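You operate a simulated robot arm through the tools that you are given. There is no shell and no other tool. Be economical: measure what you need, move in short steps, check, and stop when the job is done.

Carry out the task below with a simulated two-armed robot. There is one attempt and no reset: what you move stays moved.

JOB
Take the black key from the top of the kit cart and leave it on top of the red tail lamp there. Pick up the teal bag labelled "cream" with one hand, pass it to the other hand and put it on the top of the parts cart. Switch the cart brake lever off. Take the yellow chock from the lower board of the kit table and put it on the kit table before the dark blue bins. Put two of the stoppers from the top of the parts cart on the bench top before the label rolls. Open the label printer lid. The order is free. The cart brake lever goes to its stop.

It is judged by the outcome, as a careful person would: the job done as asked, and still so three seconds after it is handed in. It fails if anything else is knocked over, pushed out of place, dropped, spilled or broken. Lids that push on must go on centred and level and be pressed home; caps that screw on are set level and turned clockwise until they are tight.

ROBOT AND FRAMES
Two 7-joint arms with two-finger parallel grippers on one trunk, on a base that drives. Base frame: it is fixed to the floor where the robot stands at the start and does not move with it; the origin is under the middle of the robot, x ahead of it, y to its left, z up. Lengths are in m, angles in rad, forces in N, time in s.
The left shoulder is at the start at [-0.082, 0.119, 0.851], the right one opposite. With the tool pointing down near the work surface each hand reaches from about 0.1 to 0.54 m from the robot's upright axis, wherever it stands, measured 20 degrees to its own side. Places, roughly: bench top before the label rolls (117x23 cm) [5.26, 3.22, 0.92]; black key [0.5, 0, 1]; cart brake lever [0.3, -0.7, 0.7]; chock [0.5, -1.75, 0.5]; kit table before the dark blue bins (80x22 cm) [0.56, -1.72, 0.9]; label printer lid [3.7, 3.5, 1.1]; red tail lamp (6x15x6 cm) [0.5, -0.3, 0.9]; stopper (3x3x4 cm) [3.2, -0.1, 0.9]; teal bag [0.75, -0.25, 1]; top of the parts cart [3, -0.1, 0.8]. Payload 3.43 kg a hand.
Tool frame (each hand has its own): the origin (TCP) lies between the finger pads and is the grasp point; the fingertips stand 0.03 m ahead of it; z points along the fingers, y is the line along which they close. The gripper opens to 0.094 m. The fingers are 0.028 m wide and 0.01 m thick; the gripper's body (0.05 by 0.096 m) begins 0.055 m behind the TCP.
Orientation is told as [roll, pitch, yaw] about the base's x, y, z axes, in that order, counted from this pose: with the fingers straight down and closing along the base's y, the tool's x points along the base's -x, its y along +y and its z along -z.

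CONTROLS
- The arms move only by the tool apply_moves. It takes "left_series", "right_series" or both (then of equal length, played together; a hand with none holds still); each is a list of rows, each an object (a shift or turn left out is 0, a gripper value left out holds the last) with "translation": the shift along the base's x, y, z in m, a list of three; "dr": the turn, a rotation vector about the base's x, y, z in rad, a list of three; "claw": the closure, from 0 (fully open) to 1 (shut). In form: [{"translation": [x, y, z], "dr": [ax, ay, az], "claw": claw}, ...]. A call has 1 to 10 rows; each row shifts and turns the commanded pose from where the row before left it. Each row takes 0.2 s and may step no farther than 0.05 m and 0.15 rad from the row before; otherwise, or with a gripper value out of range, the whole call is refused. Where a pose cannot be reached the arm comes as near as it can. A force on the tool above 40 N (or 10 N above the force at the start of the call, whichever is more), or a blocked arm, ends the call early, and 0.2 s more pass. The fingers move at their own pace (about 0.153 m/s each) and stop on an object; they squeeze with about 33 N. The grip force told is the motor's: it shows also when the fingers shut on nothing. Time passes only in rows, and 0.2 s behind the last, so rows that do not move let the fingers close. It gives the time, the measured TCP pose, the force on the tool (base axes), the opening and the grip force at its end, in the units of the frame above (readings bear some noise), with the torque about the TCP (base axes, N m) and any sound that the robot's microphone picked up.
- Cameras (640 x 400 px; columns grow to the right, rows downward): "scene" is now at [0.0239, -0.0494, 1.5734]; the picture's right is [-0.44, -0.90, 0.00], its down [-0.64, 0.32, -0.70] and it looks along [0.62, -0.31, -0.72] (base axes); focal length 257 px, centre (320, 200). "left" rides on the left gripper at [0.076, -0.014, -0.103] in its tool frame; the picture's right is [0.18, 0.98, 0.00], its down [-0.75, 0.14, -0.64] and it looks along [-0.63, 0.12, 0.77] (tool axes); focal length 243 px, centre (320, 200). "right" rides on the right gripper at [0.076, 0.014, -0.103] in its tool frame; the picture's right is [-0.18, 0.98, 0.00], its down [-0.75, -0.14, -0.64] and it looks along [-0.63, -0.12, 0.77] (tool axes); focal length 243 px, centre (320, 200). There is no depth. A picture from a camera that has moved, and an enlarged one, comes with that camera's place and axes in the base frame and with its lens. The place of the scene camera against the robot may be out by one fixed shift of up to 0.025 m in any direction.
- snapshot(camera): a new picture of that camera. The clock stands still meanwhile.
- move_column(by): slides the trunk up (or, below 0, down) by that many m; the arms and the scene camera ride with it, the base frame stays. It gives what a move gives, with no picture.
- steer(legs): drives the robot by 1 to 6 legs, each [ahead, left, turn to the left] in m, m and rad, along the robot's own axes; the way and the turn of a leg run together, so that a leg with both is an arc; at most 1.5 m and 3.142 rad a leg. The arms and the cameras ride along, it lands a little off, and it stops where it bumps. It gives what a move gives.
- turn_head(pan, tilt): turns the head with the scene camera to pan (to the left, within 2.496 rad either way) and tilt (down, from -0.506 to 1.204), counted from straight ahead of the robot. It gives what a move gives.
- zoom(camera, box): a new picture of the part [left, top, right, bottom] of that camera's present view, enlarged. The clock stands still meanwhile.
- sign_off(): hands the job in; it is judged then, once.

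Work in short steps. Places have to be worked out from the pictures, the camera data and where the tool is seen: move nearer, look again, correct. Check each grasp and each placing, and mend what went wrong. You have 196 turns and 192 pictures in all, those below and enlarged ones among them. Open the grippers and draw the arms clear of the work before you hand the job in, unless the task says otherwise; then end with one line.

The tools are called after "Request:" as name(argument=value, ...) on one line, values as JSON. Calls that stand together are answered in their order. apply_moves: Moves the arms, as the interface text tells. Its arguments: {"type":"object","properties":{"left_series":{"type":"array","items":{"type":"object","properties":{"translation":{"type":"array","items":{"type":"number"}},"dr":{"type":"array","items":{"type":"number"}},"claw":{"type":"number"}}}},"right_series":{"type":"array","items":{"type":"object","properties":{"translation":{"type":"array","items":{"type":"number"}},"dr":{"type":"array","items":{"type":"number"}},"claw":{"type":"number"}}}}},"required":[]} The other tools are called the same way: move_column (by) slides the trunk up or down; steer (legs) drives the base; turn_head (pan, tilt) turns the head that bears the scene camera; snapshot (camera) takes a picture; zoom (camera, box) takes an enlarged picture of a part of a camera's view; sign_off () hands the job in.

At the start:

```text
t: 0.0
left_eef_pos: [0.2967, -0.0265, 1.1855]
left_ee_rot: [0.0, 0.0, 0.001]
left_wrist_force: [1.0, 0.8, -0.3]
left_wrist_torque: [0.02, 0.02, 0.0]
left_width: 0.0941
left_grasp_force: 0.0
right_eef_pos: [0.2334, -0.2785, 1.1555]
right_ee_rot: [-0.001, 0.001, -0.001]
right_wrist_force: [-0.1, -0.5, 0.5]
right_wrist_torque: [-0.01, -0.02, 0.04]
right_width: 0.0939
right_grasp_force: 0.0
trunk travel left (down, up): [-0.275, 0.06]
robot x, y, heading: [0.0002, 0.001, 0.003]
head pan, tilt: [-0.459, 0.801]
```

scene: 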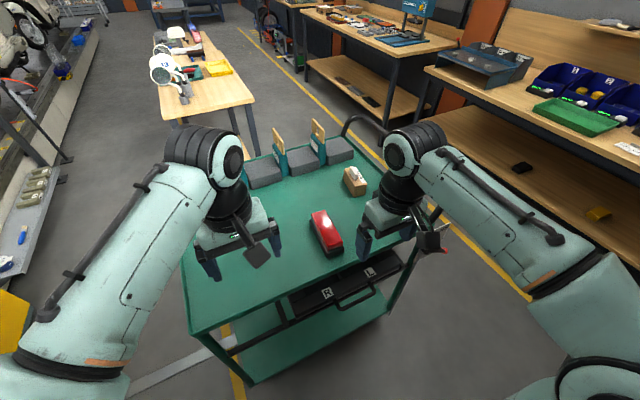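
right: 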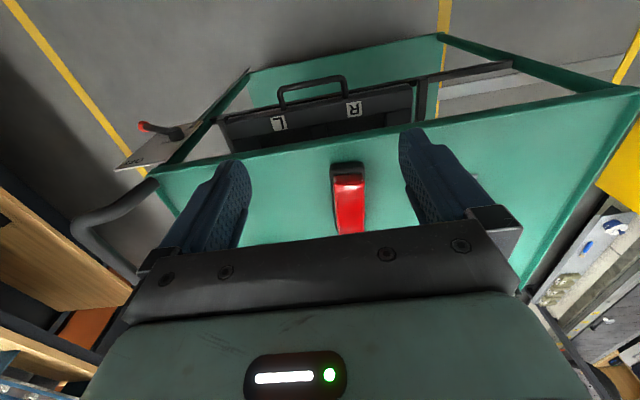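
left: 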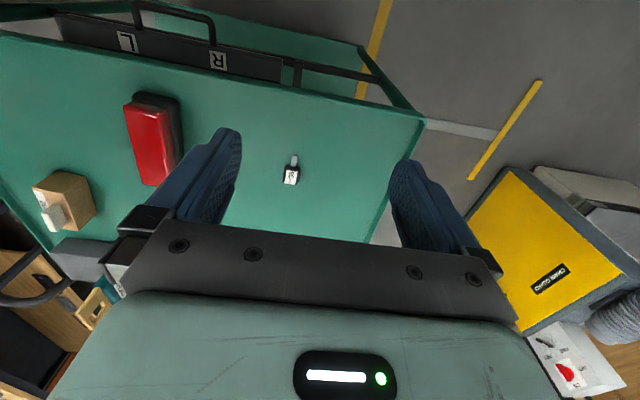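

I'll begin with enlarged views of the cart top to locate the key, lamp and bags.

Request:
zoom(camera="scene", box=[180, 100, 440, 262])

Request:
zoom(camera="left", box=[220, 110, 380, 210])

Request:
zoom(camera="scene", box=[400, 0, 640, 260])

```text
2.46 times, centred on (310, 181) of scene
camera zoom: at [0.0239, -0.0494, 1.5734], right [-0.44, -0.9, 0.0], down [-0.64, 0.32, -0.7], along [0.62, -0.31, -0.72], focal length 633 px, centre (345, 247)
```

zoom: 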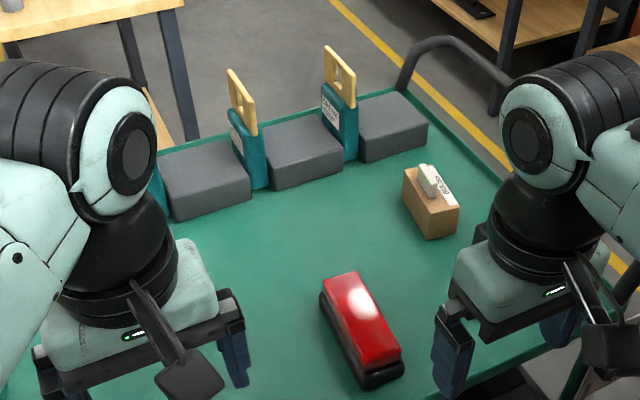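

```text
4.00 times, centred on (300, 160) of left
camera zoom: at [0.2197, -0.0403, 1.2883], right [-0.18, 0.98, 0.0], down [0.75, 0.14, 0.64], along [0.63, 0.12, -0.77], focal length 970 px, centre (400, 360)
```

zoom: 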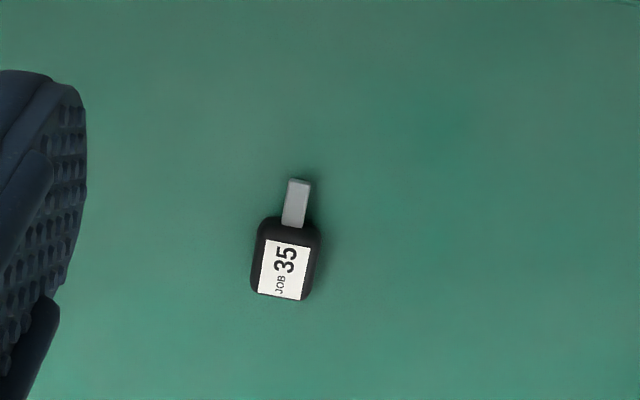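

```text
1.54 times, centred on (520, 130) of scene
camera zoom: at [0.0239, -0.0494, 1.5734], right [-0.44, -0.9, 0.0], down [-0.64, 0.32, -0.7], along [0.62, -0.31, -0.72], focal length 396 px, centre (12, 308)
```

zoom: 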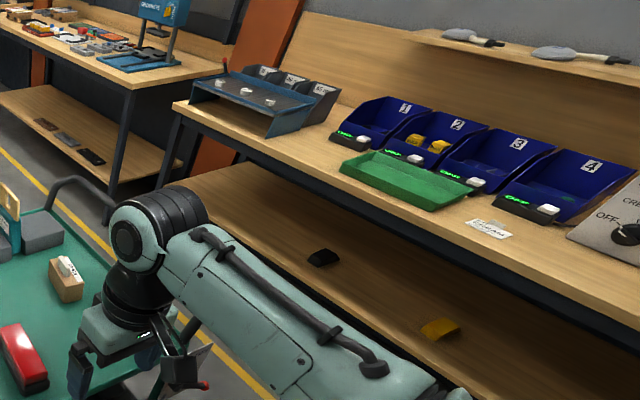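

The key fob lies near (0.48, -0.05), with its axis about along x. I lower the left hand part way over it and look again to triangulate the height of the cart top.

Request:
apply_moves(left_series=[{"translation": [0.036, -0.004, -0.03]}, {"translation": [0.036, -0.004, -0.03]}, {"translation": [0.036, -0.004, -0.03]}, {"translation": [0.036, -0.004, -0.03]}, {"translation": [0.036, -0.004, -0.03]}])

Request:
snapshot(camera="left")

Request:
snapshot(camera="scene")

```text
t: 1.2
left_eef_pos: [0.4745, -0.0419, 1.036]
left_ee_rot: [0.0, 0.002, -0.001]
left_wrist_force: [-0.3, -0.6, 0.4]
left_wrist_torque: [0.02, -0.02, 0.01]
left_width: 0.0941
left_grasp_force: 0.2
left hand out of reach, approached as far as the arm can: row 5
right_eef_pos: [0.2339, -0.2808, 1.1558]
right_ee_rot: [0.0, 0.002, 0.001]
right_wrist_force: [0.9, -0.7, 0.2]
right_wrist_torque: [-0.01, 0.02, -0.02]
right_width: 0.094
right_grasp_force: 0.1
trunk travel left (down, up): [-0.275, 0.06]
robot x, y, heading: [-0.0021, -0.0017, 0.001]
head pan, tilt: [-0.459, 0.801]
```

```text
185 pictures are left
camera left: at [0.3974, -0.0564, 1.1396], right [-0.18, 0.98, 0.0], down [0.76, 0.14, 0.64], along [0.63, 0.12, -0.77], focal length 243 px, centre (320, 200)
```

left: 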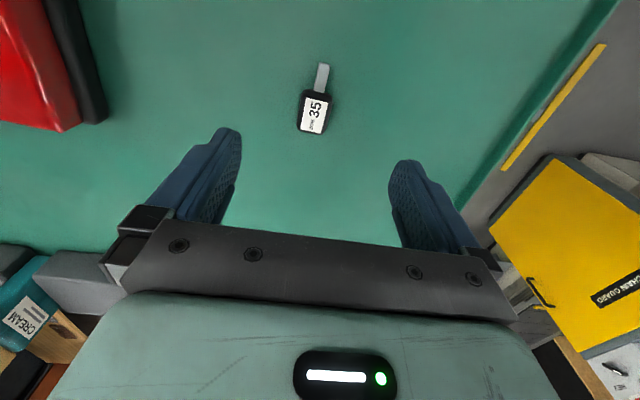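

```text
184 pictures are left
camera scene: at [0.0254, -0.05, 1.5734], right [-0.44, -0.9, 0.0], down [-0.64, 0.32, -0.7], along [0.62, -0.31, -0.72], focal length 257 px, centre (320, 200)
```

scene: 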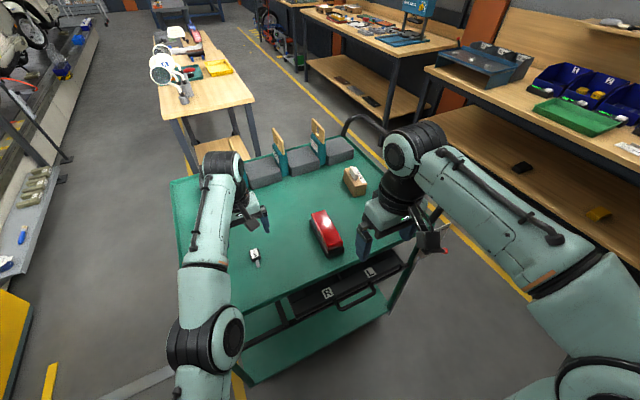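

The key fob works out at about (0.483, -0.046) with its top near z 0.90, and its axis runs along x. I move the left hand above it and lower in stages.

Request:
apply_moves(left_series=[{"translation": [0.0, -0.003, -0.04]}, {"translation": [0.004, 0.0, -0.03]}, {"translation": [0.002, 0.0, -0.015]}])

Request:
snapshot(camera="left")

```text
t: 2.0
left_eef_pos: [0.4788, -0.0464, 0.9495]
left_ee_rot: [-0.001, 0.0, 0.0]
left_wrist_force: [-0.2, -0.7, -0.6]
left_wrist_torque: [-0.02, 0.02, -0.02]
left_width: 0.094
left_grasp_force: 0.1
right_eef_pos: [0.2336, -0.2787, 1.1557]
right_ee_rot: [-0.001, 0.0, 0.001]
right_wrist_force: [-0.8, 1.1, 0.1]
right_wrist_torque: [0.01, 0.01, 0.0]
right_width: 0.0941
right_grasp_force: 0.0
trunk travel left (down, up): [-0.275, 0.06]
robot x, y, heading: [0.0009, -0.0002, 0.002]
head pan, tilt: [-0.459, 0.801]
```

```text
183 pictures are left
camera left: at [0.4018, -0.0617, 1.0527], right [-0.18, 0.98, 0.0], down [0.75, 0.14, 0.64], along [0.63, 0.12, -0.77], focal length 243 px, centre (320, 200)
```

left: 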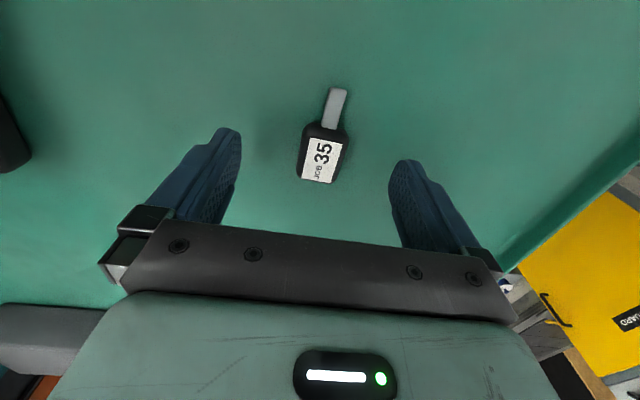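

The key sits between the fingers at about (0.483, -0.044). I lower to z 0.923.

Request:
apply_moves(left_series=[{"translation": [0.003, 0.002, -0.015]}, {"translation": [0.0, 0.0, -0.011]}, {}])

Request:
zoom(camera="left", box=[160, 60, 480, 260])

```text
t: 2.9
left_eef_pos: [0.4809, -0.0466, 0.93]
left_ee_rot: [-0.004, -0.01, 0.001]
left_wrist_force: [-6.2, 2.0, 11.7]
left_wrist_torque: [0.6, 0.35, 0.3]
left_width: 0.0941
left_grasp_force: 0.1
right_eef_pos: [0.2318, -0.2778, 1.1565]
right_ee_rot: [0.0, -0.001, 0.001]
right_wrist_force: [-0.5, -0.8, -0.5]
right_wrist_torque: [0.02, 0.0, 0.0]
right_width: 0.0941
right_grasp_force: 0.1
trunk travel left (down, up): [-0.275, 0.06]
robot x, y, heading: [-0.0025, 0.0031, 0.002]
head pan, tilt: [-0.459, 0.801]
stopped in row 3 (left hand): the force on the tool passed its limit at 42 N (the readings are from after the stop); the commanded pose is now the measured one
```

```text
2.00 times, centred on (320, 160) of left
camera zoom: at [0.4038, -0.0599, 1.0331], right [-0.19, 0.98, -0.01], down [0.75, 0.14, 0.65], along [0.64, 0.12, -0.76], focal length 485 px, centre (320, 280)
```

zoom: 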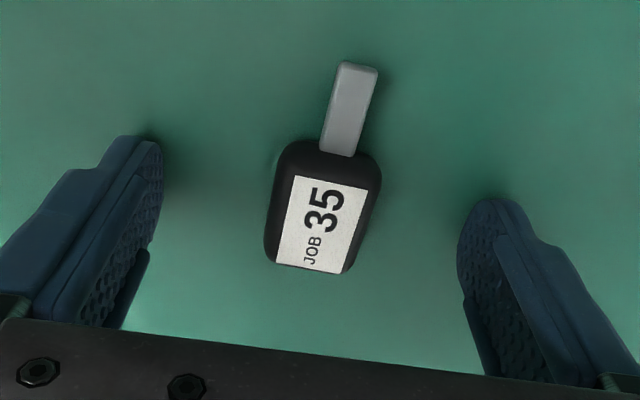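

The fingertips touched the top at TCP 0.93, so the surface is at about 0.899. I raise 3 mm and close.

Request:
apply_moves(left_series=[{"translation": [0.002, 0.0, 0.003], "claw": 0.3}, {"translation": [0, 0, 0], "claw": 1.0}, {"claw": 1.0}, {"claw": 1.0}])

Request:
zoom(camera="left", box=[160, 60, 480, 260])

```text
t: 3.9
left_eef_pos: [0.4843, -0.0452, 0.9319]
left_ee_rot: [-0.004, -0.009, -0.001]
left_wrist_force: [-0.4, 0.3, 0.0]
left_wrist_torque: [0.01, -0.03, -0.01]
left_width: 0.0288
left_grasp_force: 33.7
right_eef_pos: [0.2343, -0.2783, 1.1565]
right_ee_rot: [0.0, 0.0, 0.001]
right_wrist_force: [0.3, -1.0, -0.5]
right_wrist_torque: [-0.02, 0.01, 0.0]
right_width: 0.0942
right_grasp_force: 0.0
trunk travel left (down, up): [-0.275, 0.06]
robot x, y, heading: [0.0018, -0.0028, -0.002]
head pan, tilt: [-0.459, 0.801]
```

```text
2.00 times, centred on (320, 160) of left
camera zoom: at [0.4075, -0.0601, 1.034], right [-0.18, 0.98, -0.01], down [0.75, 0.14, 0.65], along [0.64, 0.12, -0.76], focal length 485 px, centre (320, 280)
```

zoom: 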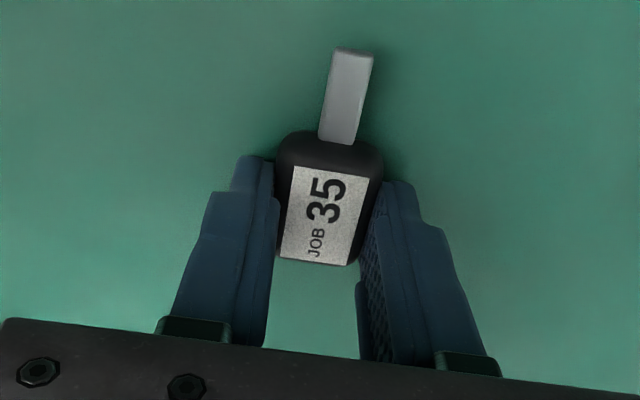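

The key is held (28.8 mm). I lift it, then will drive to the right so that the lamp lies in front of the left hand.

Request:
apply_moves(left_series=[{"translation": [0.0, 0.0, 0.03]}, {"translation": [-0.02, 0.0, 0.04]}, {"translation": [-0.02, 0.0, 0.04]}, {"translation": [-0.02, 0, 0.04]}])

Request:
steer(legs=[[0.0, -0.28, 0.0]])

Request:
snapshot(camera="left")

Request:
snapshot(camera="scene")

```text
t: 4.9
left_eef_pos: [0.4216, -0.0449, 1.0819]
left_ee_rot: [-0.003, -0.009, 0.002]
left_wrist_force: [-0.1, -1.3, 0.1]
left_wrist_torque: [0.01, -0.06, 0.03]
left_width: 0.0287
left_grasp_force: 33.4
right_eef_pos: [0.2338, -0.2779, 1.157]
right_ee_rot: [0.001, -0.001, 0.001]
right_wrist_force: [0.6, 0.2, 0.1]
right_wrist_torque: [-0.01, -0.01, 0.01]
right_width: 0.0941
right_grasp_force: 0.1
trunk travel left (down, up): [-0.275, 0.06]
robot x, y, heading: [-0.0033, 0.0007, 0.002]
head pan, tilt: [-0.459, 0.801]
```

```text
t: 8.0
left_eef_pos: [0.4247, -0.3221, 1.0823]
left_ee_rot: [-0.003, -0.008, 0.004]
left_wrist_force: [-0.4, -0.3, 0.7]
left_wrist_torque: [0.01, -0.03, -0.01]
left_width: 0.0287
left_grasp_force: 32.6
right_eef_pos: [0.2355, -0.5546, 1.1563]
right_ee_rot: [0.002, -0.001, 0.003]
right_wrist_force: [-0.7, 0.0, -0.6]
right_wrist_torque: [0.03, -0.02, 0.01]
right_width: 0.0941
right_grasp_force: 0.1
trunk travel left (down, up): [-0.275, 0.06]
robot x, y, heading: [0.0035, -0.2779, 0.0]
head pan, tilt: [-0.459, 0.801]
```

```text
180 pictures are left
camera left: at [0.3463, -0.3367, 1.1846], right [-0.19, 0.98, -0.01], down [0.75, 0.15, 0.65], along [0.64, 0.12, -0.76], focal length 243 px, centre (320, 200)
```

left: 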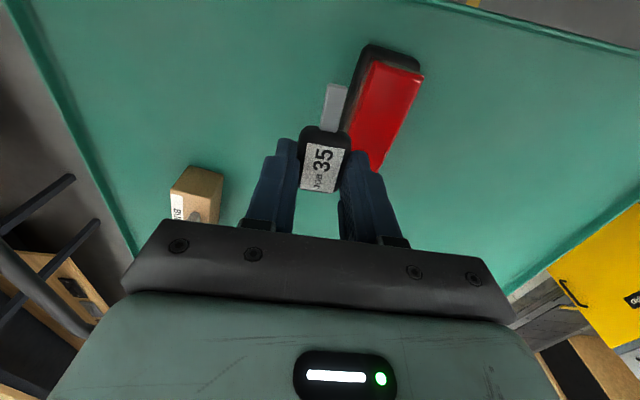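

```text
179 pictures are left
camera scene: at [0.0246, -0.328, 1.5734], right [-0.44, -0.9, 0.0], down [-0.64, 0.31, -0.7], along [0.63, -0.31, -0.72], focal length 257 px, centre (320, 200)
```

scene: 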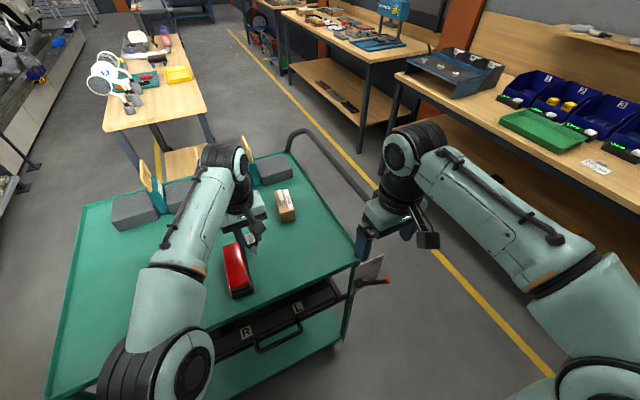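

The lamp's long axis runs about along x, centre about (0.44, -0.26), top roughly z 0.96. I bring the key over it, still high, and check.

Request:
apply_moves(left_series=[{"translation": [0.005, 0.03, -0.01]}, {"translation": [0.005, 0.03, -0.01]}, {"translation": [0.005, 0.0, -0.02]}])

Request:
snapshot(camera="left")

Request:
zoom(camera="scene", box=[160, 180, 320, 320])

Request:
snapshot(camera="right")

```text
t: 8.8
left_eef_pos: [0.4398, -0.2618, 1.0406]
left_ee_rot: [-0.003, -0.011, 0.001]
left_wrist_force: [0.0, 0.6, -0.5]
left_wrist_torque: [-0.01, -0.03, 0.01]
left_width: 0.0287
left_grasp_force: 33.2
right_eef_pos: [0.2357, -0.5564, 1.1563]
right_ee_rot: [0.0, 0.0, 0.004]
right_wrist_force: [0.1, 0.5, 0.2]
right_wrist_torque: [0.01, 0.01, 0.01]
right_width: 0.0939
right_grasp_force: 0.1
trunk travel left (down, up): [-0.275, 0.06]
robot x, y, heading: [0.0034, -0.2768, 0.003]
head pan, tilt: [-0.459, 0.801]
```

```text
178 pictures are left
camera left: at [0.3626, -0.2757, 1.1442], right [-0.19, 0.98, -0.01], down [0.75, 0.15, 0.65], along [0.64, 0.12, -0.76], focal length 243 px, centre (320, 200)
```

left: 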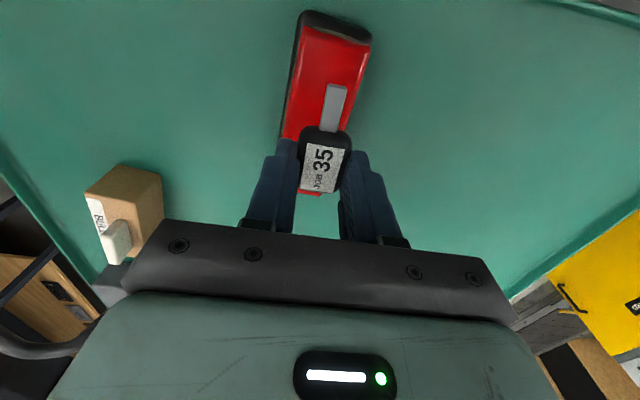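

```text
2.86 times, centred on (240, 250) of scene
camera zoom: at [0.025, -0.3282, 1.5734], right [-0.44, -0.9, 0.0], down [-0.65, 0.32, -0.7], along [0.63, -0.31, -0.72], focal length 735 px, centre (549, 57)
```

zoom: 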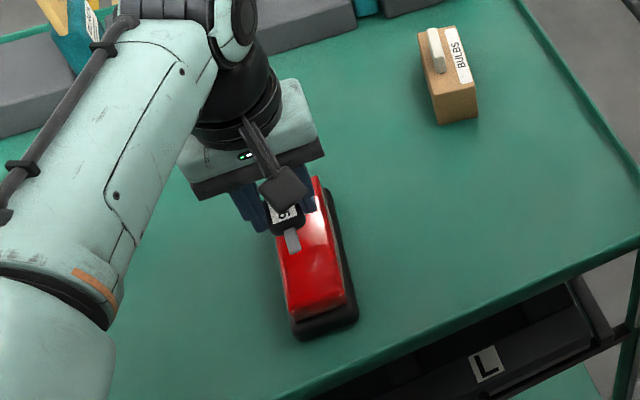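

```text
176 pictures are left
camera right: at [0.1584, -0.5418, 1.2589], right [0.18, 0.98, 0.0], down [0.75, -0.14, 0.64], along [0.63, -0.12, -0.77], focal length 243 px, centre (320, 200)
```

right: 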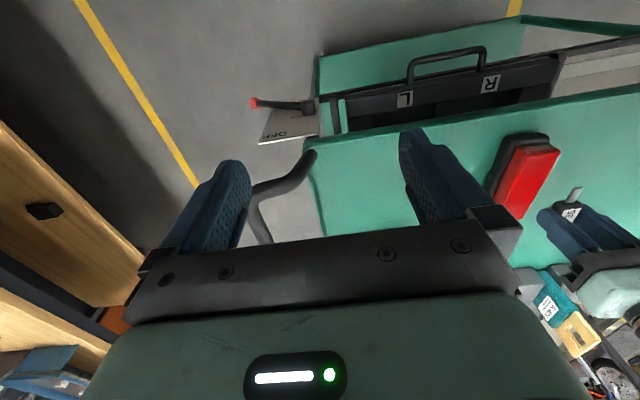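

The key is centred over the lamp (lamp centre about (0.444, -0.26)). I lower in small steps, watching the force.

Request:
apply_moves(left_series=[{"translation": [0.008, 0.001, -0.02]}, {"translation": [0.0, 0.0, -0.01]}, {}])

Request:
zoom(camera="left", box=[200, 0, 460, 240])

Request:
zoom(camera="scene", box=[190, 200, 290, 300])

```text
t: 9.6
left_eef_pos: [0.448, -0.2611, 1.0131]
left_ee_rot: [-0.003, -0.01, 0.006]
left_wrist_force: [-0.7, -0.2, -0.9]
left_wrist_torque: [-0.02, 0.02, 0.02]
left_width: 0.0288
left_grasp_force: 32.8
right_eef_pos: [0.2342, -0.5543, 1.1565]
right_ee_rot: [0.001, 0.0, 0.004]
right_wrist_force: [1.0, 0.6, 0.2]
right_wrist_torque: [-0.03, 0.02, -0.02]
right_width: 0.0941
right_grasp_force: 0.2
trunk travel left (down, up): [-0.275, 0.06]
robot x, y, heading: [-0.0001, -0.2769, 0.006]
head pan, tilt: [-0.459, 0.801]
```

```text
1.67 times, centred on (330, 120) of left
camera zoom: at [0.3695, -0.2753, 1.1152], right [-0.19, 0.98, -0.01], down [0.75, 0.15, 0.65], along [0.64, 0.12, -0.76], focal length 404 px, centre (303, 333)
```

zoom: 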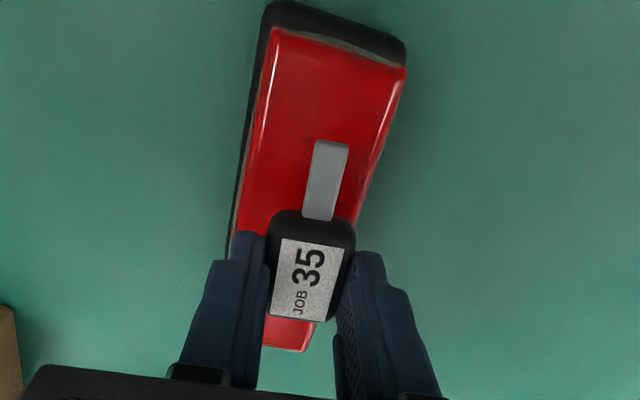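

```text
4.00 times, centred on (240, 250) of scene
camera zoom: at [0.0247, -0.3278, 1.5734], right [-0.44, -0.9, 0.0], down [-0.64, 0.31, -0.7], along [0.63, -0.31, -0.72], focal length 1029 px, centre (640, 0)
```

zoom: 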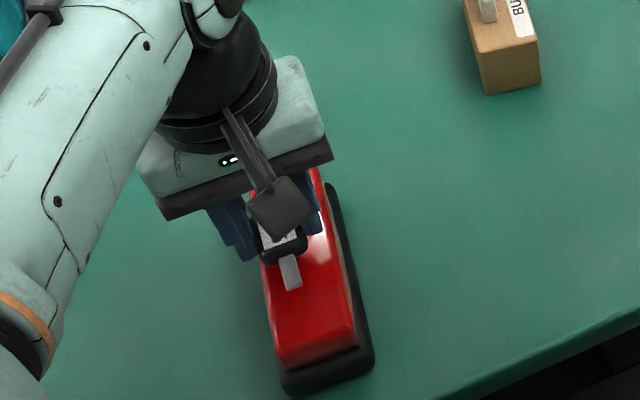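

The key is over the lamp's centre line. I keep lowering slowly.

Request:
apply_moves(left_series=[{"translation": [-0.003, 0.0, -0.008]}, {"translation": [0.0, 0.0, -0.005]}, {}])

Request:
zoom(camera="right", box=[440, 100, 640, 300])

```text
t: 10.4
left_eef_pos: [0.4433, -0.2609, 0.9996]
left_ee_rot: [-0.003, -0.009, 0.007]
left_wrist_force: [0.1, -0.7, 0.0]
left_wrist_torque: [0.02, 0.0, 0.0]
left_width: 0.0287
left_grasp_force: 33.3
right_eef_pos: [0.2358, -0.5557, 1.1573]
right_ee_rot: [0.0, 0.0, 0.003]
right_wrist_force: [0.3, 0.2, -0.1]
right_wrist_torque: [-0.02, -0.05, -0.04]
right_width: 0.0938
right_grasp_force: 0.0
trunk travel left (down, up): [-0.275, 0.06]
robot x, y, heading: [0.0021, -0.2764, 0.003]
head pan, tilt: [-0.459, 0.801]
```

```text
2.00 times, centred on (540, 200) of right
camera zoom: at [0.158, -0.5414, 1.2591], right [0.18, 0.98, 0.0], down [0.75, -0.14, 0.64], along [0.63, -0.12, -0.77], focal length 485 px, centre (-120, 200)
```

zoom: 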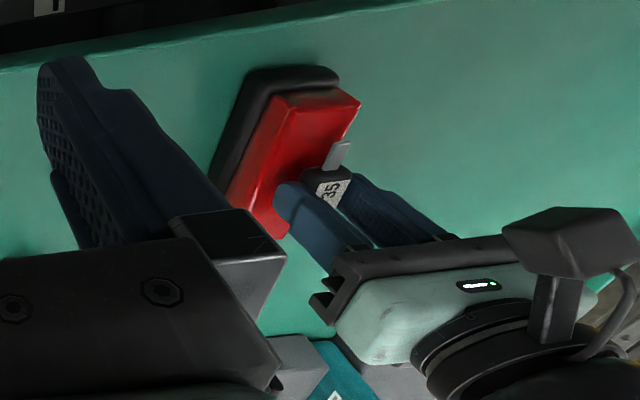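

Nothing touched yet at 1.000, so I continue down in 3 mm rows.

Request:
apply_moves(left_series=[{"translation": [0, 0.0, -0.003]}, {"translation": [0.0, 0.0, -0.003]}, {}])

Request:
zoom(camera="left", box=[200, 0, 460, 240])

```text
t: 11.2
left_eef_pos: [0.4436, -0.2615, 0.9929]
left_ee_rot: [-0.004, -0.008, 0.007]
left_wrist_force: [-0.7, -0.4, -0.3]
left_wrist_torque: [-0.01, -0.01, 0.0]
left_width: 0.0289
left_grasp_force: 32.9
right_eef_pos: [0.235, -0.5565, 1.1553]
right_ee_rot: [-0.002, -0.001, 0.003]
right_wrist_force: [-0.4, -0.9, -1.1]
right_wrist_torque: [0.02, -0.02, 0.03]
right_width: 0.094
right_grasp_force: 0.1
trunk travel left (down, up): [-0.275, 0.06]
robot x, y, heading: [0.0002, -0.2754, 0.005]
head pan, tilt: [-0.459, 0.801]
```

```text
1.67 times, centred on (330, 120) of left
camera zoom: at [0.366, -0.2751, 1.0954], right [-0.19, 0.98, -0.01], down [0.75, 0.15, 0.65], along [0.64, 0.12, -0.76], focal length 404 px, centre (303, 333)
```

zoom: 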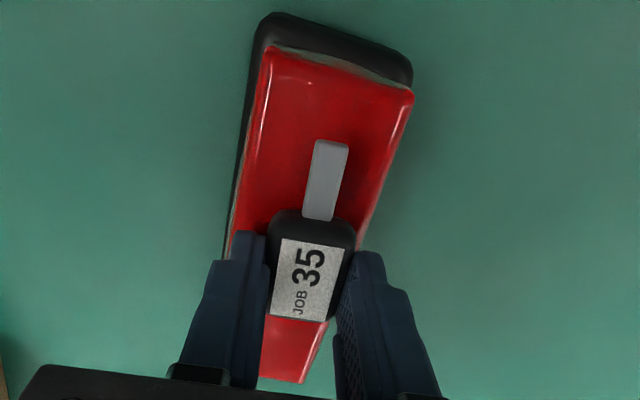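

Still free. I shift 4 mm toward -y and keep lowering.

Request:
apply_moves(left_series=[{"translation": [0, -0.004, -0.003]}, {"translation": [0.0, 0.0, -0.003]}, {}])

Request:
zoom(camera="left", box=[200, 0, 460, 240])

```text
t: 12.0
left_eef_pos: [0.4429, -0.2649, 0.9865]
left_ee_rot: [-0.003, -0.009, 0.006]
left_wrist_force: [-1.2, 0.2, -1.4]
left_wrist_torque: [-0.03, -0.01, 0.03]
left_width: 0.0286
left_grasp_force: 33.1
right_eef_pos: [0.2367, -0.5553, 1.1568]
right_ee_rot: [0.0, 0.0, 0.002]
right_wrist_force: [-0.4, -0.4, 0.4]
right_wrist_torque: [0.0, 0.01, 0.03]
right_width: 0.0941
right_grasp_force: 0.0
trunk travel left (down, up): [-0.275, 0.06]
robot x, y, heading: [0.0024, -0.2828, 0.003]
head pan, tilt: [-0.459, 0.801]
```

```text
1.67 times, centred on (330, 120) of left
camera zoom: at [0.366, -0.2795, 1.0898], right [-0.19, 0.98, -0.01], down [0.75, 0.15, 0.65], along [0.64, 0.12, -0.76], focal length 404 px, centre (303, 333)
```

zoom: 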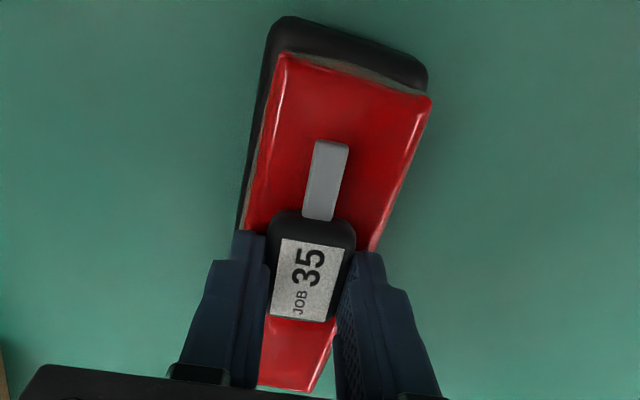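

Centred now. Down further in 3 mm rows until contact shows.

Request:
apply_moves(left_series=[{"translation": [0, 0, -0.003]}, {}, {"translation": [0.0, 0.0, -0.003]}, {}])

```text
t: 13.2
left_eef_pos: [0.4441, -0.2662, 0.9858]
left_ee_rot: [-0.009, -0.02, 0.007]
left_wrist_force: [-3.4, 1.0, 10.3]
left_wrist_torque: [0.24, 0.28, 0.06]
left_width: 0.0287
left_grasp_force: 32.7
right_eef_pos: [0.2347, -0.5549, 1.157]
right_ee_rot: [-0.001, 0.0, 0.006]
right_wrist_force: [-0.7, -0.2, -0.1]
right_wrist_torque: [0.01, 0.01, -0.01]
right_width: 0.0939
right_grasp_force: 0.0
trunk travel left (down, up): [-0.275, 0.06]
robot x, y, heading: [0.0022, -0.2783, -0.001]
head pan, tilt: [-0.459, 0.801]
stopped in row 4 (left hand): the force on the tool passed its limit at 41 N (the readings are from after the stop); the commanded pose is now the measured one
```

Contact at z 0.986. I open the fingers gently and lift straight up.

Request:
apply_moves(left_series=[{"claw": 0.6}, {"claw": 0.5}, {}, {"translation": [0, 0, 0.01]}, {"translation": [0.0, 0.0, 0.03]}, {"translation": [0.0, 0.0, 0.04]}, {"translation": [-0.04, 0.0, 0.03]}])

Request:
snapshot(camera="left")

Request:
zoom(camera="right", box=[440, 100, 640, 300])

```text
t: 14.8
left_eef_pos: [0.4031, -0.263, 1.0952]
left_ee_rot: [-0.007, -0.017, 0.004]
left_wrist_force: [-1.2, -1.0, 0.0]
left_wrist_torque: [0.03, -0.01, -0.01]
left_width: 0.0471
left_grasp_force: 0.1
right_eef_pos: [0.2327, -0.555, 1.1567]
right_ee_rot: [0.002, -0.002, 0.003]
right_wrist_force: [-1.0, -0.1, 1.1]
right_wrist_torque: [0.0, 0.0, 0.01]
right_width: 0.094
right_grasp_force: 0.0
trunk travel left (down, up): [-0.275, 0.06]
robot x, y, heading: [-0.0008, -0.2794, 0.003]
head pan, tilt: [-0.459, 0.801]
```

```text
170 pictures are left
camera left: at [0.3238, -0.2775, 1.197], right [-0.19, 0.98, -0.01], down [0.74, 0.15, 0.65], along [0.64, 0.12, -0.76], focal length 243 px, centre (320, 200)
```

left: 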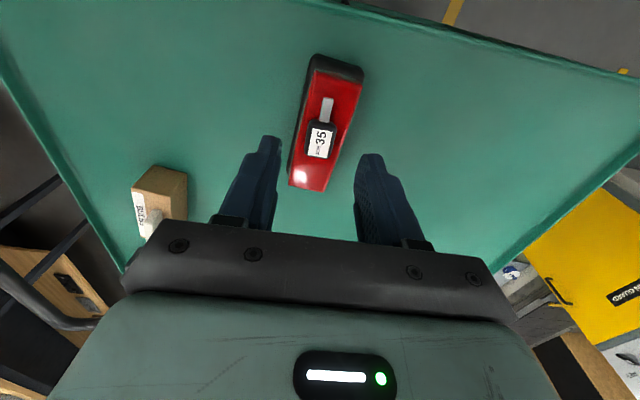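

```text
2.00 times, centred on (540, 200) of right
camera zoom: at [0.156, -0.5409, 1.2593], right [0.18, 0.98, 0.0], down [0.75, -0.14, 0.64], along [0.63, -0.12, -0.77], focal length 485 px, centre (-120, 200)
```

zoom: 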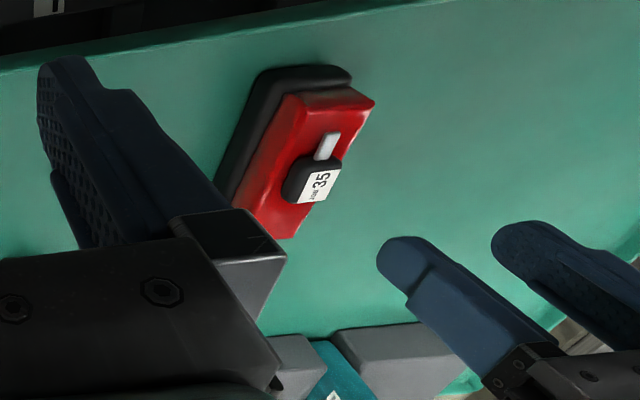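

The key rests on the lamp. Next the brake lever: close looks at it from both cameras.

Request:
zoom(camera="scene", box=[320, 220, 440, 340])

Request:
zoom(camera="right", box=[220, 60, 380, 180])

```text
3.33 times, centred on (380, 280) of scene
camera zoom: at [0.0222, -0.3272, 1.5734], right [-0.44, -0.9, 0.0], down [-0.64, 0.31, -0.7], along [0.63, -0.31, -0.72], focal length 857 px, centre (120, -67)
```

zoom: 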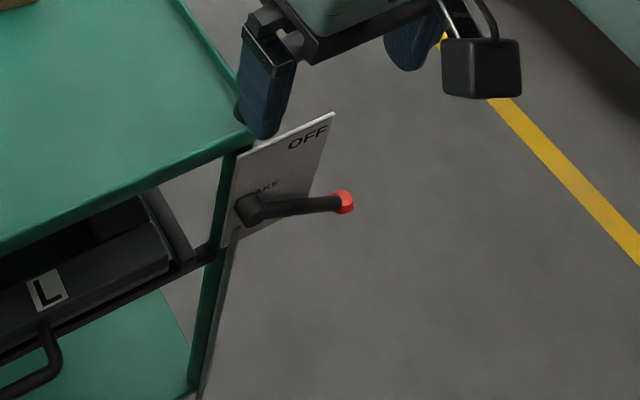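

```text
3.33 times, centred on (300, 120) of right
camera zoom: at [0.156, -0.5409, 1.2593], right [0.18, 0.98, 0.0], down [0.75, -0.14, 0.64], along [0.63, -0.12, -0.77], focal length 809 px, centre (387, 467)
```

zoom: 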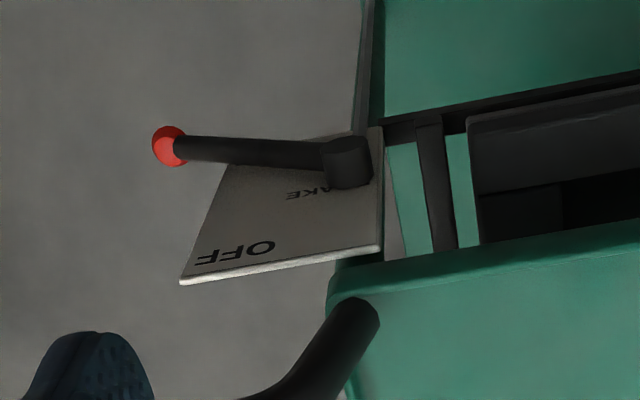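

The lever's knob is near (0.30, -0.71, 0.74), its pivot near (0.33, -0.60, 0.75), on an upright plate with OFF on its upper part. I bring the right hand back and down for a frontal view.

Request:
apply_moves(right_series=[{"translation": [-0.03, -0.015, -0.035]}, {"translation": [-0.03, -0.015, -0.035]}, {"translation": [-0.03, -0.015, -0.035]}, {"translation": [-0.02, -0.015, -0.035]}, {"translation": [-0.01, -0.005, -0.035]}, {"translation": [-0.01, 0, -0.035]}])

Request:
snapshot(camera="right")

```text
t: 16.2
left_eef_pos: [0.4041, -0.2642, 1.0948]
left_ee_rot: [-0.008, -0.018, 0.004]
left_wrist_force: [0.9, 0.4, -0.2]
left_wrist_torque: [0.02, 0.03, 0.03]
left_width: 0.0467
left_grasp_force: 0.1
right_eef_pos: [0.1068, -0.6216, 0.9467]
right_ee_rot: [0.001, 0.0, 0.006]
right_wrist_force: [0.9, -0.1, -0.2]
right_wrist_torque: [0.01, -0.01, 0.01]
right_width: 0.0939
right_grasp_force: 0.0
trunk travel left (down, up): [-0.275, 0.06]
robot x, y, heading: [0.0038, -0.2772, 0.004]
head pan, tilt: [-0.459, 0.801]
```

```text
166 pictures are left
camera right: at [0.0298, -0.6068, 1.0498], right [0.18, 0.98, 0.0], down [0.75, -0.14, 0.64], along [0.63, -0.12, -0.77], focal length 243 px, centre (320, 200)
```

right: 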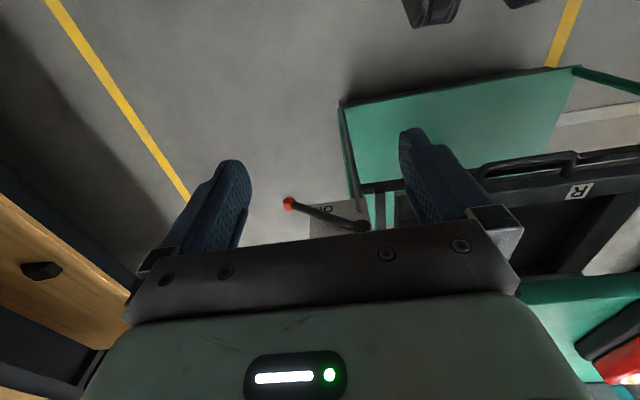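

Request:
zoom(camera="right", box=[260, 160, 420, 260])

```text
4.00 times, centred on (340, 210) of right
camera zoom: at [0.0298, -0.6068, 1.0498], right [0.18, 0.98, 0.0], down [0.75, -0.14, 0.64], along [0.63, -0.12, -0.77], focal length 970 px, centre (240, 160)
```

zoom: 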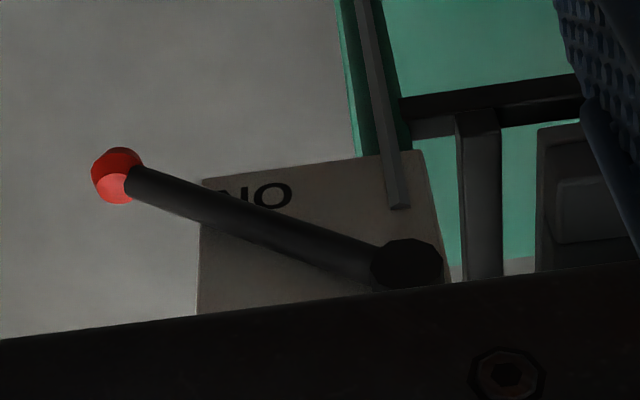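

The lever slopes down to the ON mark (knob at about (0.309, -0.719, 0.706), pivot (0.32, -0.595, 0.775)), so it must swing up to OFF. I back off 0.25 m so that the right hand can point forward and lift the lever from below with closed fingers.

Request:
steer(legs=[[-0.25, 0.0, 0.0]])

Request:
apply_moves(right_series=[{"translation": [0.03, -0.005, -0.01], "dr": [0, -0.15, 0], "claw": 1.0}, {"translation": [0.03, -0.005, -0.01], "dr": [0, -0.15, 0]}, {"translation": [0.03, -0.005, -0.01], "dr": [0, -0.15, 0]}, {"translation": [0.03, -0.005, -0.01], "dr": [0, -0.15, 0]}, {"translation": [0.03, -0.005, -0.02], "dr": [0, -0.15, 0]}, {"translation": [0.03, -0.005, -0.02], "dr": [0, -0.15, 0]}, {"translation": [0.03, -0.005, -0.02], "dr": [0, -0.15, 0]}, {"translation": [0.02, -0.005, -0.02], "dr": [0, -0.15, 0]}, {"translation": [0.02, -0.01, -0.02], "dr": [0, -0.15, 0]}, {"translation": [0.0, -0.01, -0.02], "dr": [0, -0.15, 0]}])

Request:
snapshot(camera="right")

Request:
snapshot(camera="scene")

```text
t: 18.0
left_eef_pos: [0.1584, -0.2645, 1.094]
left_ee_rot: [-0.007, -0.017, 0.007]
left_wrist_force: [0.2, 0.2, 0.2]
left_wrist_torque: [-0.01, 0.01, 0.0]
left_width: 0.0471
left_grasp_force: 0.0
right_eef_pos: [-0.1381, -0.6212, 0.9476]
right_ee_rot: [-0.001, 0.0, 0.004]
right_wrist_force: [-0.4, 0.0, -0.8]
right_wrist_torque: [-0.01, -0.04, -0.01]
right_width: 0.094
right_grasp_force: 0.1
trunk travel left (down, up): [-0.275, 0.06]
robot x, y, heading: [-0.2432, -0.2762, 0.0]
head pan, tilt: [-0.459, 0.801]
```

```text
t: 20.2
left_eef_pos: [0.1567, -0.2658, 1.0939]
left_ee_rot: [-0.006, -0.018, 0.007]
left_wrist_force: [-0.1, 0.1, -0.5]
left_wrist_torque: [0.03, -0.01, 0.0]
left_width: 0.047
left_grasp_force: 0.1
right_eef_pos: [0.1103, -0.6811, 0.788]
right_ee_rot: [-0.082, -1.5, 0.082]
right_wrist_force: [-0.4, 0.6, -0.4]
right_wrist_torque: [0.0, -0.01, 0.01]
right_width: 0.0
right_grasp_force: 33.3
trunk travel left (down, up): [-0.275, 0.06]
robot x, y, heading: [-0.2444, -0.2828, 0.007]
head pan, tilt: [-0.459, 0.801]
```

```text
164 pictures are left
camera right: at [0.0013, -0.6672, 0.7183], right [0.01, 0.98, 0.18], down [-0.59, -0.14, 0.8], along [0.81, -0.11, 0.58], focal length 243 px, centre (320, 200)
```

right: 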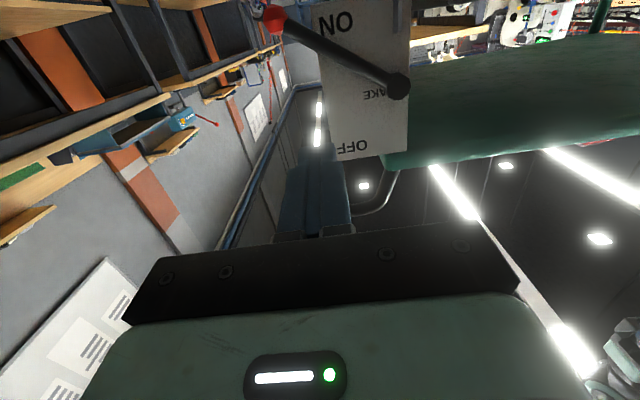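

```text
163 pictures are left
camera scene: at [-0.2226, -0.3294, 1.5734], right [-0.44, -0.9, 0.0], down [-0.64, 0.31, -0.7], along [0.63, -0.3, -0.72], focal length 257 px, centre (320, 200)
```

scene: 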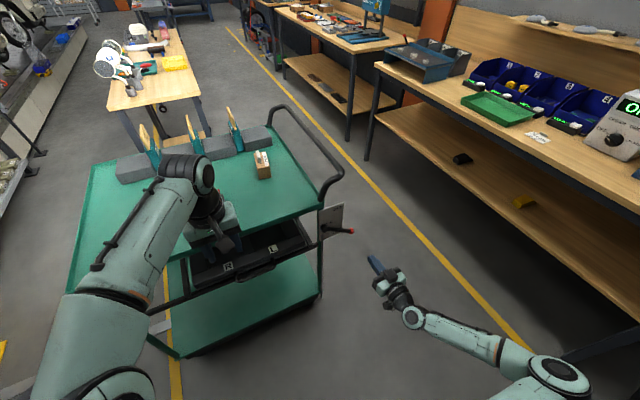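

The frontal view is clear: knob at (0.309, -0.715, 0.704), pivot near z 0.785, OFF at the top. I move the closed fingers below the lever at y -0.70 and go forward under it.

Request:
apply_moves(right_series=[{"translation": [0.0, -0.01, -0.04]}, {"translation": [0.0, -0.01, -0.04]}, {"translation": [0.02, 0.0, -0.045]}, {"translation": [0.05, 0.0, 0]}, {"translation": [0.05, 0.0, 0]}, {"translation": [0.045, 0.0, 0]}, {}])

Request:
snapshot(camera="right")

Request:
zoom(camera="scene", box=[280, 180, 440, 300])

```text
t: 21.8
left_eef_pos: [0.1568, -0.265, 1.0936]
left_ee_rot: [-0.006, -0.017, 0.007]
left_wrist_force: [0.0, 0.2, 0.6]
left_wrist_torque: [-0.01, -0.02, 0.02]
left_width: 0.0471
left_grasp_force: 0.0
right_eef_pos: [0.2771, -0.702, 0.6652]
right_ee_rot: [-0.075, -1.499, 0.075]
right_wrist_force: [-0.4, 0.0, -0.3]
right_wrist_torque: [-0.02, -0.02, 0.04]
right_width: 0.0002
right_grasp_force: 33.2
trunk travel left (down, up): [-0.275, 0.06]
robot x, y, heading: [-0.2453, -0.2822, 0.002]
head pan, tilt: [-0.459, 0.801]
```

```text
162 pictures are left
camera right: at [0.168, -0.687, 0.596], right [0.01, 0.98, 0.18], down [-0.59, -0.14, 0.8], along [0.81, -0.11, 0.58], focal length 243 px, centre (320, 200)
```

right: 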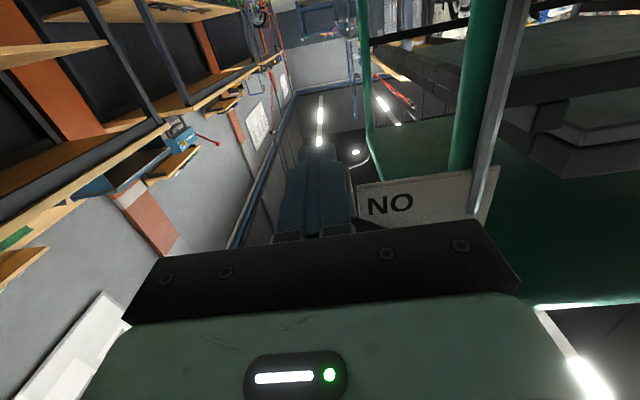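

```text
3.33 times, centred on (360, 240) of scene
camera zoom: at [-0.2222, -0.3291, 1.5734], right [-0.44, -0.9, 0.0], down [-0.64, 0.31, -0.7], along [0.63, -0.3, -0.72], focal length 857 px, centre (187, 67)
```

zoom: 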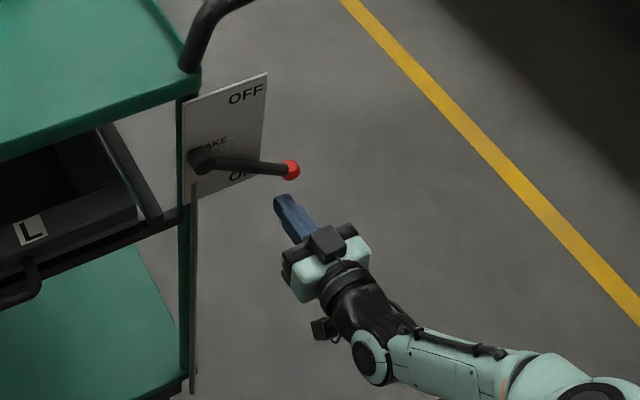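

The fingers are just below the lever. I go 18 mm further in and then lift.

Request:
apply_moves(right_series=[{"translation": [0.018, 0.0, 0]}, {"translation": [0, 0, 0.02]}, {"translation": [0, 0, 0.025]}, {"translation": [0, 0, 0.025]}, {"translation": [0, 0, 0.025]}, {}])

Request:
zoom(camera="scene", box=[280, 180, 440, 300])

```text
t: 23.2
left_eef_pos: [0.1588, -0.2644, 1.0938]
left_ee_rot: [-0.008, -0.018, 0.005]
left_wrist_force: [0.0, -0.1, 0.9]
left_wrist_torque: [-0.03, 0.0, 0.03]
left_width: 0.0468
left_grasp_force: 0.0
right_eef_pos: [0.2952, -0.7024, 0.7598]
right_ee_rot: [-0.083, -1.498, 0.085]
right_wrist_force: [0.0, -0.5, 0.1]
right_wrist_torque: [0.03, -0.01, -0.03]
right_width: 0.0
right_grasp_force: 32.6
trunk travel left (down, up): [-0.275, 0.06]
robot x, y, heading: [-0.2456, -0.2771, 0.004]
head pan, tilt: [-0.459, 0.801]
```

```text
3.33 times, centred on (360, 240) of scene
camera zoom: at [-0.2215, -0.3288, 1.5734], right [-0.44, -0.9, 0.0], down [-0.65, 0.31, -0.7], along [0.63, -0.3, -0.72], focal length 857 px, centre (187, 67)
```

zoom: 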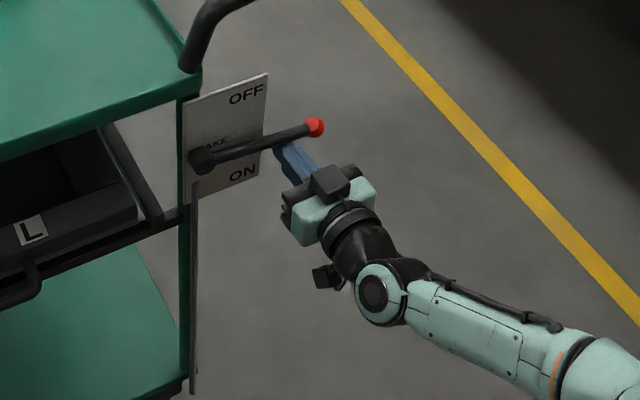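

The lever is swinging up freely. I continue upward until it meets its stop.

Request:
apply_moves(right_series=[{"translation": [0, 0, 0.025]}, {"translation": [0, 0, 0.02]}, {"translation": [0, 0, 0.015]}, {"translation": [0, 0, 0.01]}, {"translation": [0, 0, 0.01]}, {"translation": [0, 0, 0.01]}, {}])

Request:
zoom(camera="scene", box=[280, 180, 440, 300])

```text
t: 24.8
left_eef_pos: [0.1589, -0.2648, 1.0934]
left_ee_rot: [-0.006, -0.017, 0.007]
left_wrist_force: [0.6, 0.6, -0.2]
left_wrist_torque: [-0.04, 0.04, 0.0]
left_width: 0.0469
left_grasp_force: 0.0
right_eef_pos: [0.2948, -0.7033, 0.8425]
right_ee_rot: [-0.037, -1.49, 0.037]
right_wrist_force: [1.6, 0.3, -22.2]
right_wrist_torque: [-0.23, 0.33, 0.01]
right_width: 0.0001
right_grasp_force: 33.0
trunk travel left (down, up): [-0.275, 0.06]
robot x, y, heading: [-0.2427, -0.2841, 0.006]
head pan, tilt: [-0.459, 0.801]
```

```text
3.33 times, centred on (360, 240) of scene
camera zoom: at [-0.2194, -0.3303, 1.5731], right [-0.44, -0.9, 0.0], down [-0.65, 0.31, -0.7], along [0.63, -0.3, -0.72], focal length 857 px, centre (187, 67)
```

zoom: 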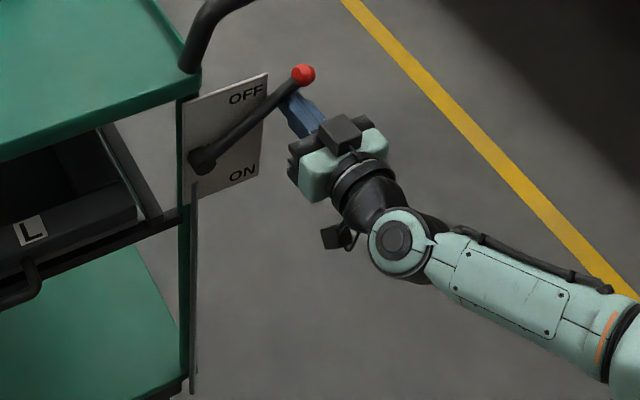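

22 N reaction at the stop, and the lever points at OFF. I lower slightly, withdraw, and turn the hand back down.

Request:
apply_moves(right_series=[{"translation": [0, 0, -0.02]}, {"translation": [-0.05, 0, 0]}, {"translation": [-0.05, 0, 0]}, {"translation": [-0.05, 0, 0.04]}, {"translation": [-0.03, 0, 0.04]}, {"translation": [0, 0, 0.04]}, {"translation": [0, 0, 0.04]}])

Request:
apply_moves(right_series=[{"dr": [0, 0.15, 0], "translation": [0, 0.01, 0.02], "claw": 0.0}, {"dr": [0, 0.15, 0], "translation": [0, 0.01, 0.02]}, {"dr": [0, 0.15, 0], "translation": [0, 0.01, 0.02]}, {"dr": [0, 0.15, 0], "translation": [0, 0.01, 0.02]}, {"dr": [0, 0.15, 0], "translation": [0, 0.01, 0.02]}, {"dr": [0, 0.15, 0], "translation": [0, 0.01, 0]}, {"dr": [0, 0.15, 0], "translation": [0, 0.01, 0]}, {"dr": [0, 0.15, 0], "translation": [0, 0.01, 0]}, {"dr": [0, 0.15, 0], "translation": [0, 0.01, 0]}, {"dr": [0, 0.15, 0], "translation": [0, 0.01, 0]}])

Request:
snapshot(camera="scene")

```text
refused: row 4 steps farther than a row can; nothing moved
```

```text
t: 25.1
left_eef_pos: [0.1596, -0.2679, 1.093]
left_ee_rot: [-0.002, -0.015, 0.005]
left_wrist_force: [-0.5, 0.2, -0.7]
left_wrist_torque: [0.0, 0.01, 0.02]
left_width: 0.047
left_grasp_force: 0.1
right_eef_pos: [0.2918, -0.719, 0.8425]
right_ee_rot: [-0.025, -1.445, -0.007]
right_wrist_force: [10.8, -21.4, -9.3]
right_wrist_torque: [-0.26, 0.29, -0.85]
right_width: 0.073
right_grasp_force: 0.0
trunk travel left (down, up): [-0.275, 0.06]
robot x, y, heading: [-0.2455, -0.2787, 0.001]
head pan, tilt: [-0.459, 0.801]
stopped in row 1 (right hand): the force on the tool passed its limit at 49 N (the readings are from after the stop); the commanded pose is now the measured one
```

```text
158 pictures are left
camera scene: at [-0.2194, -0.3331, 1.5735], right [-0.44, -0.9, 0.0], down [-0.65, 0.32, -0.69], along [0.62, -0.3, -0.72], focal length 257 px, centre (320, 200)
```

scene: 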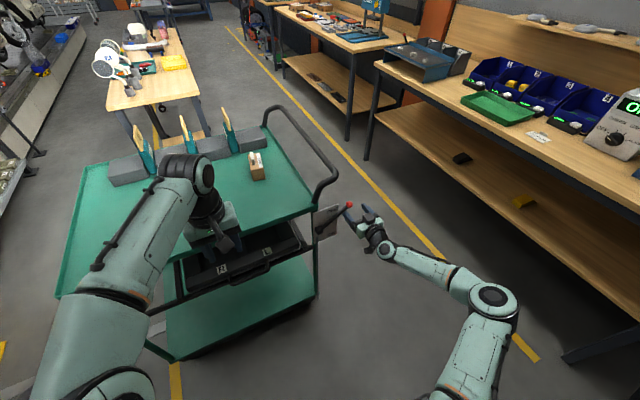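

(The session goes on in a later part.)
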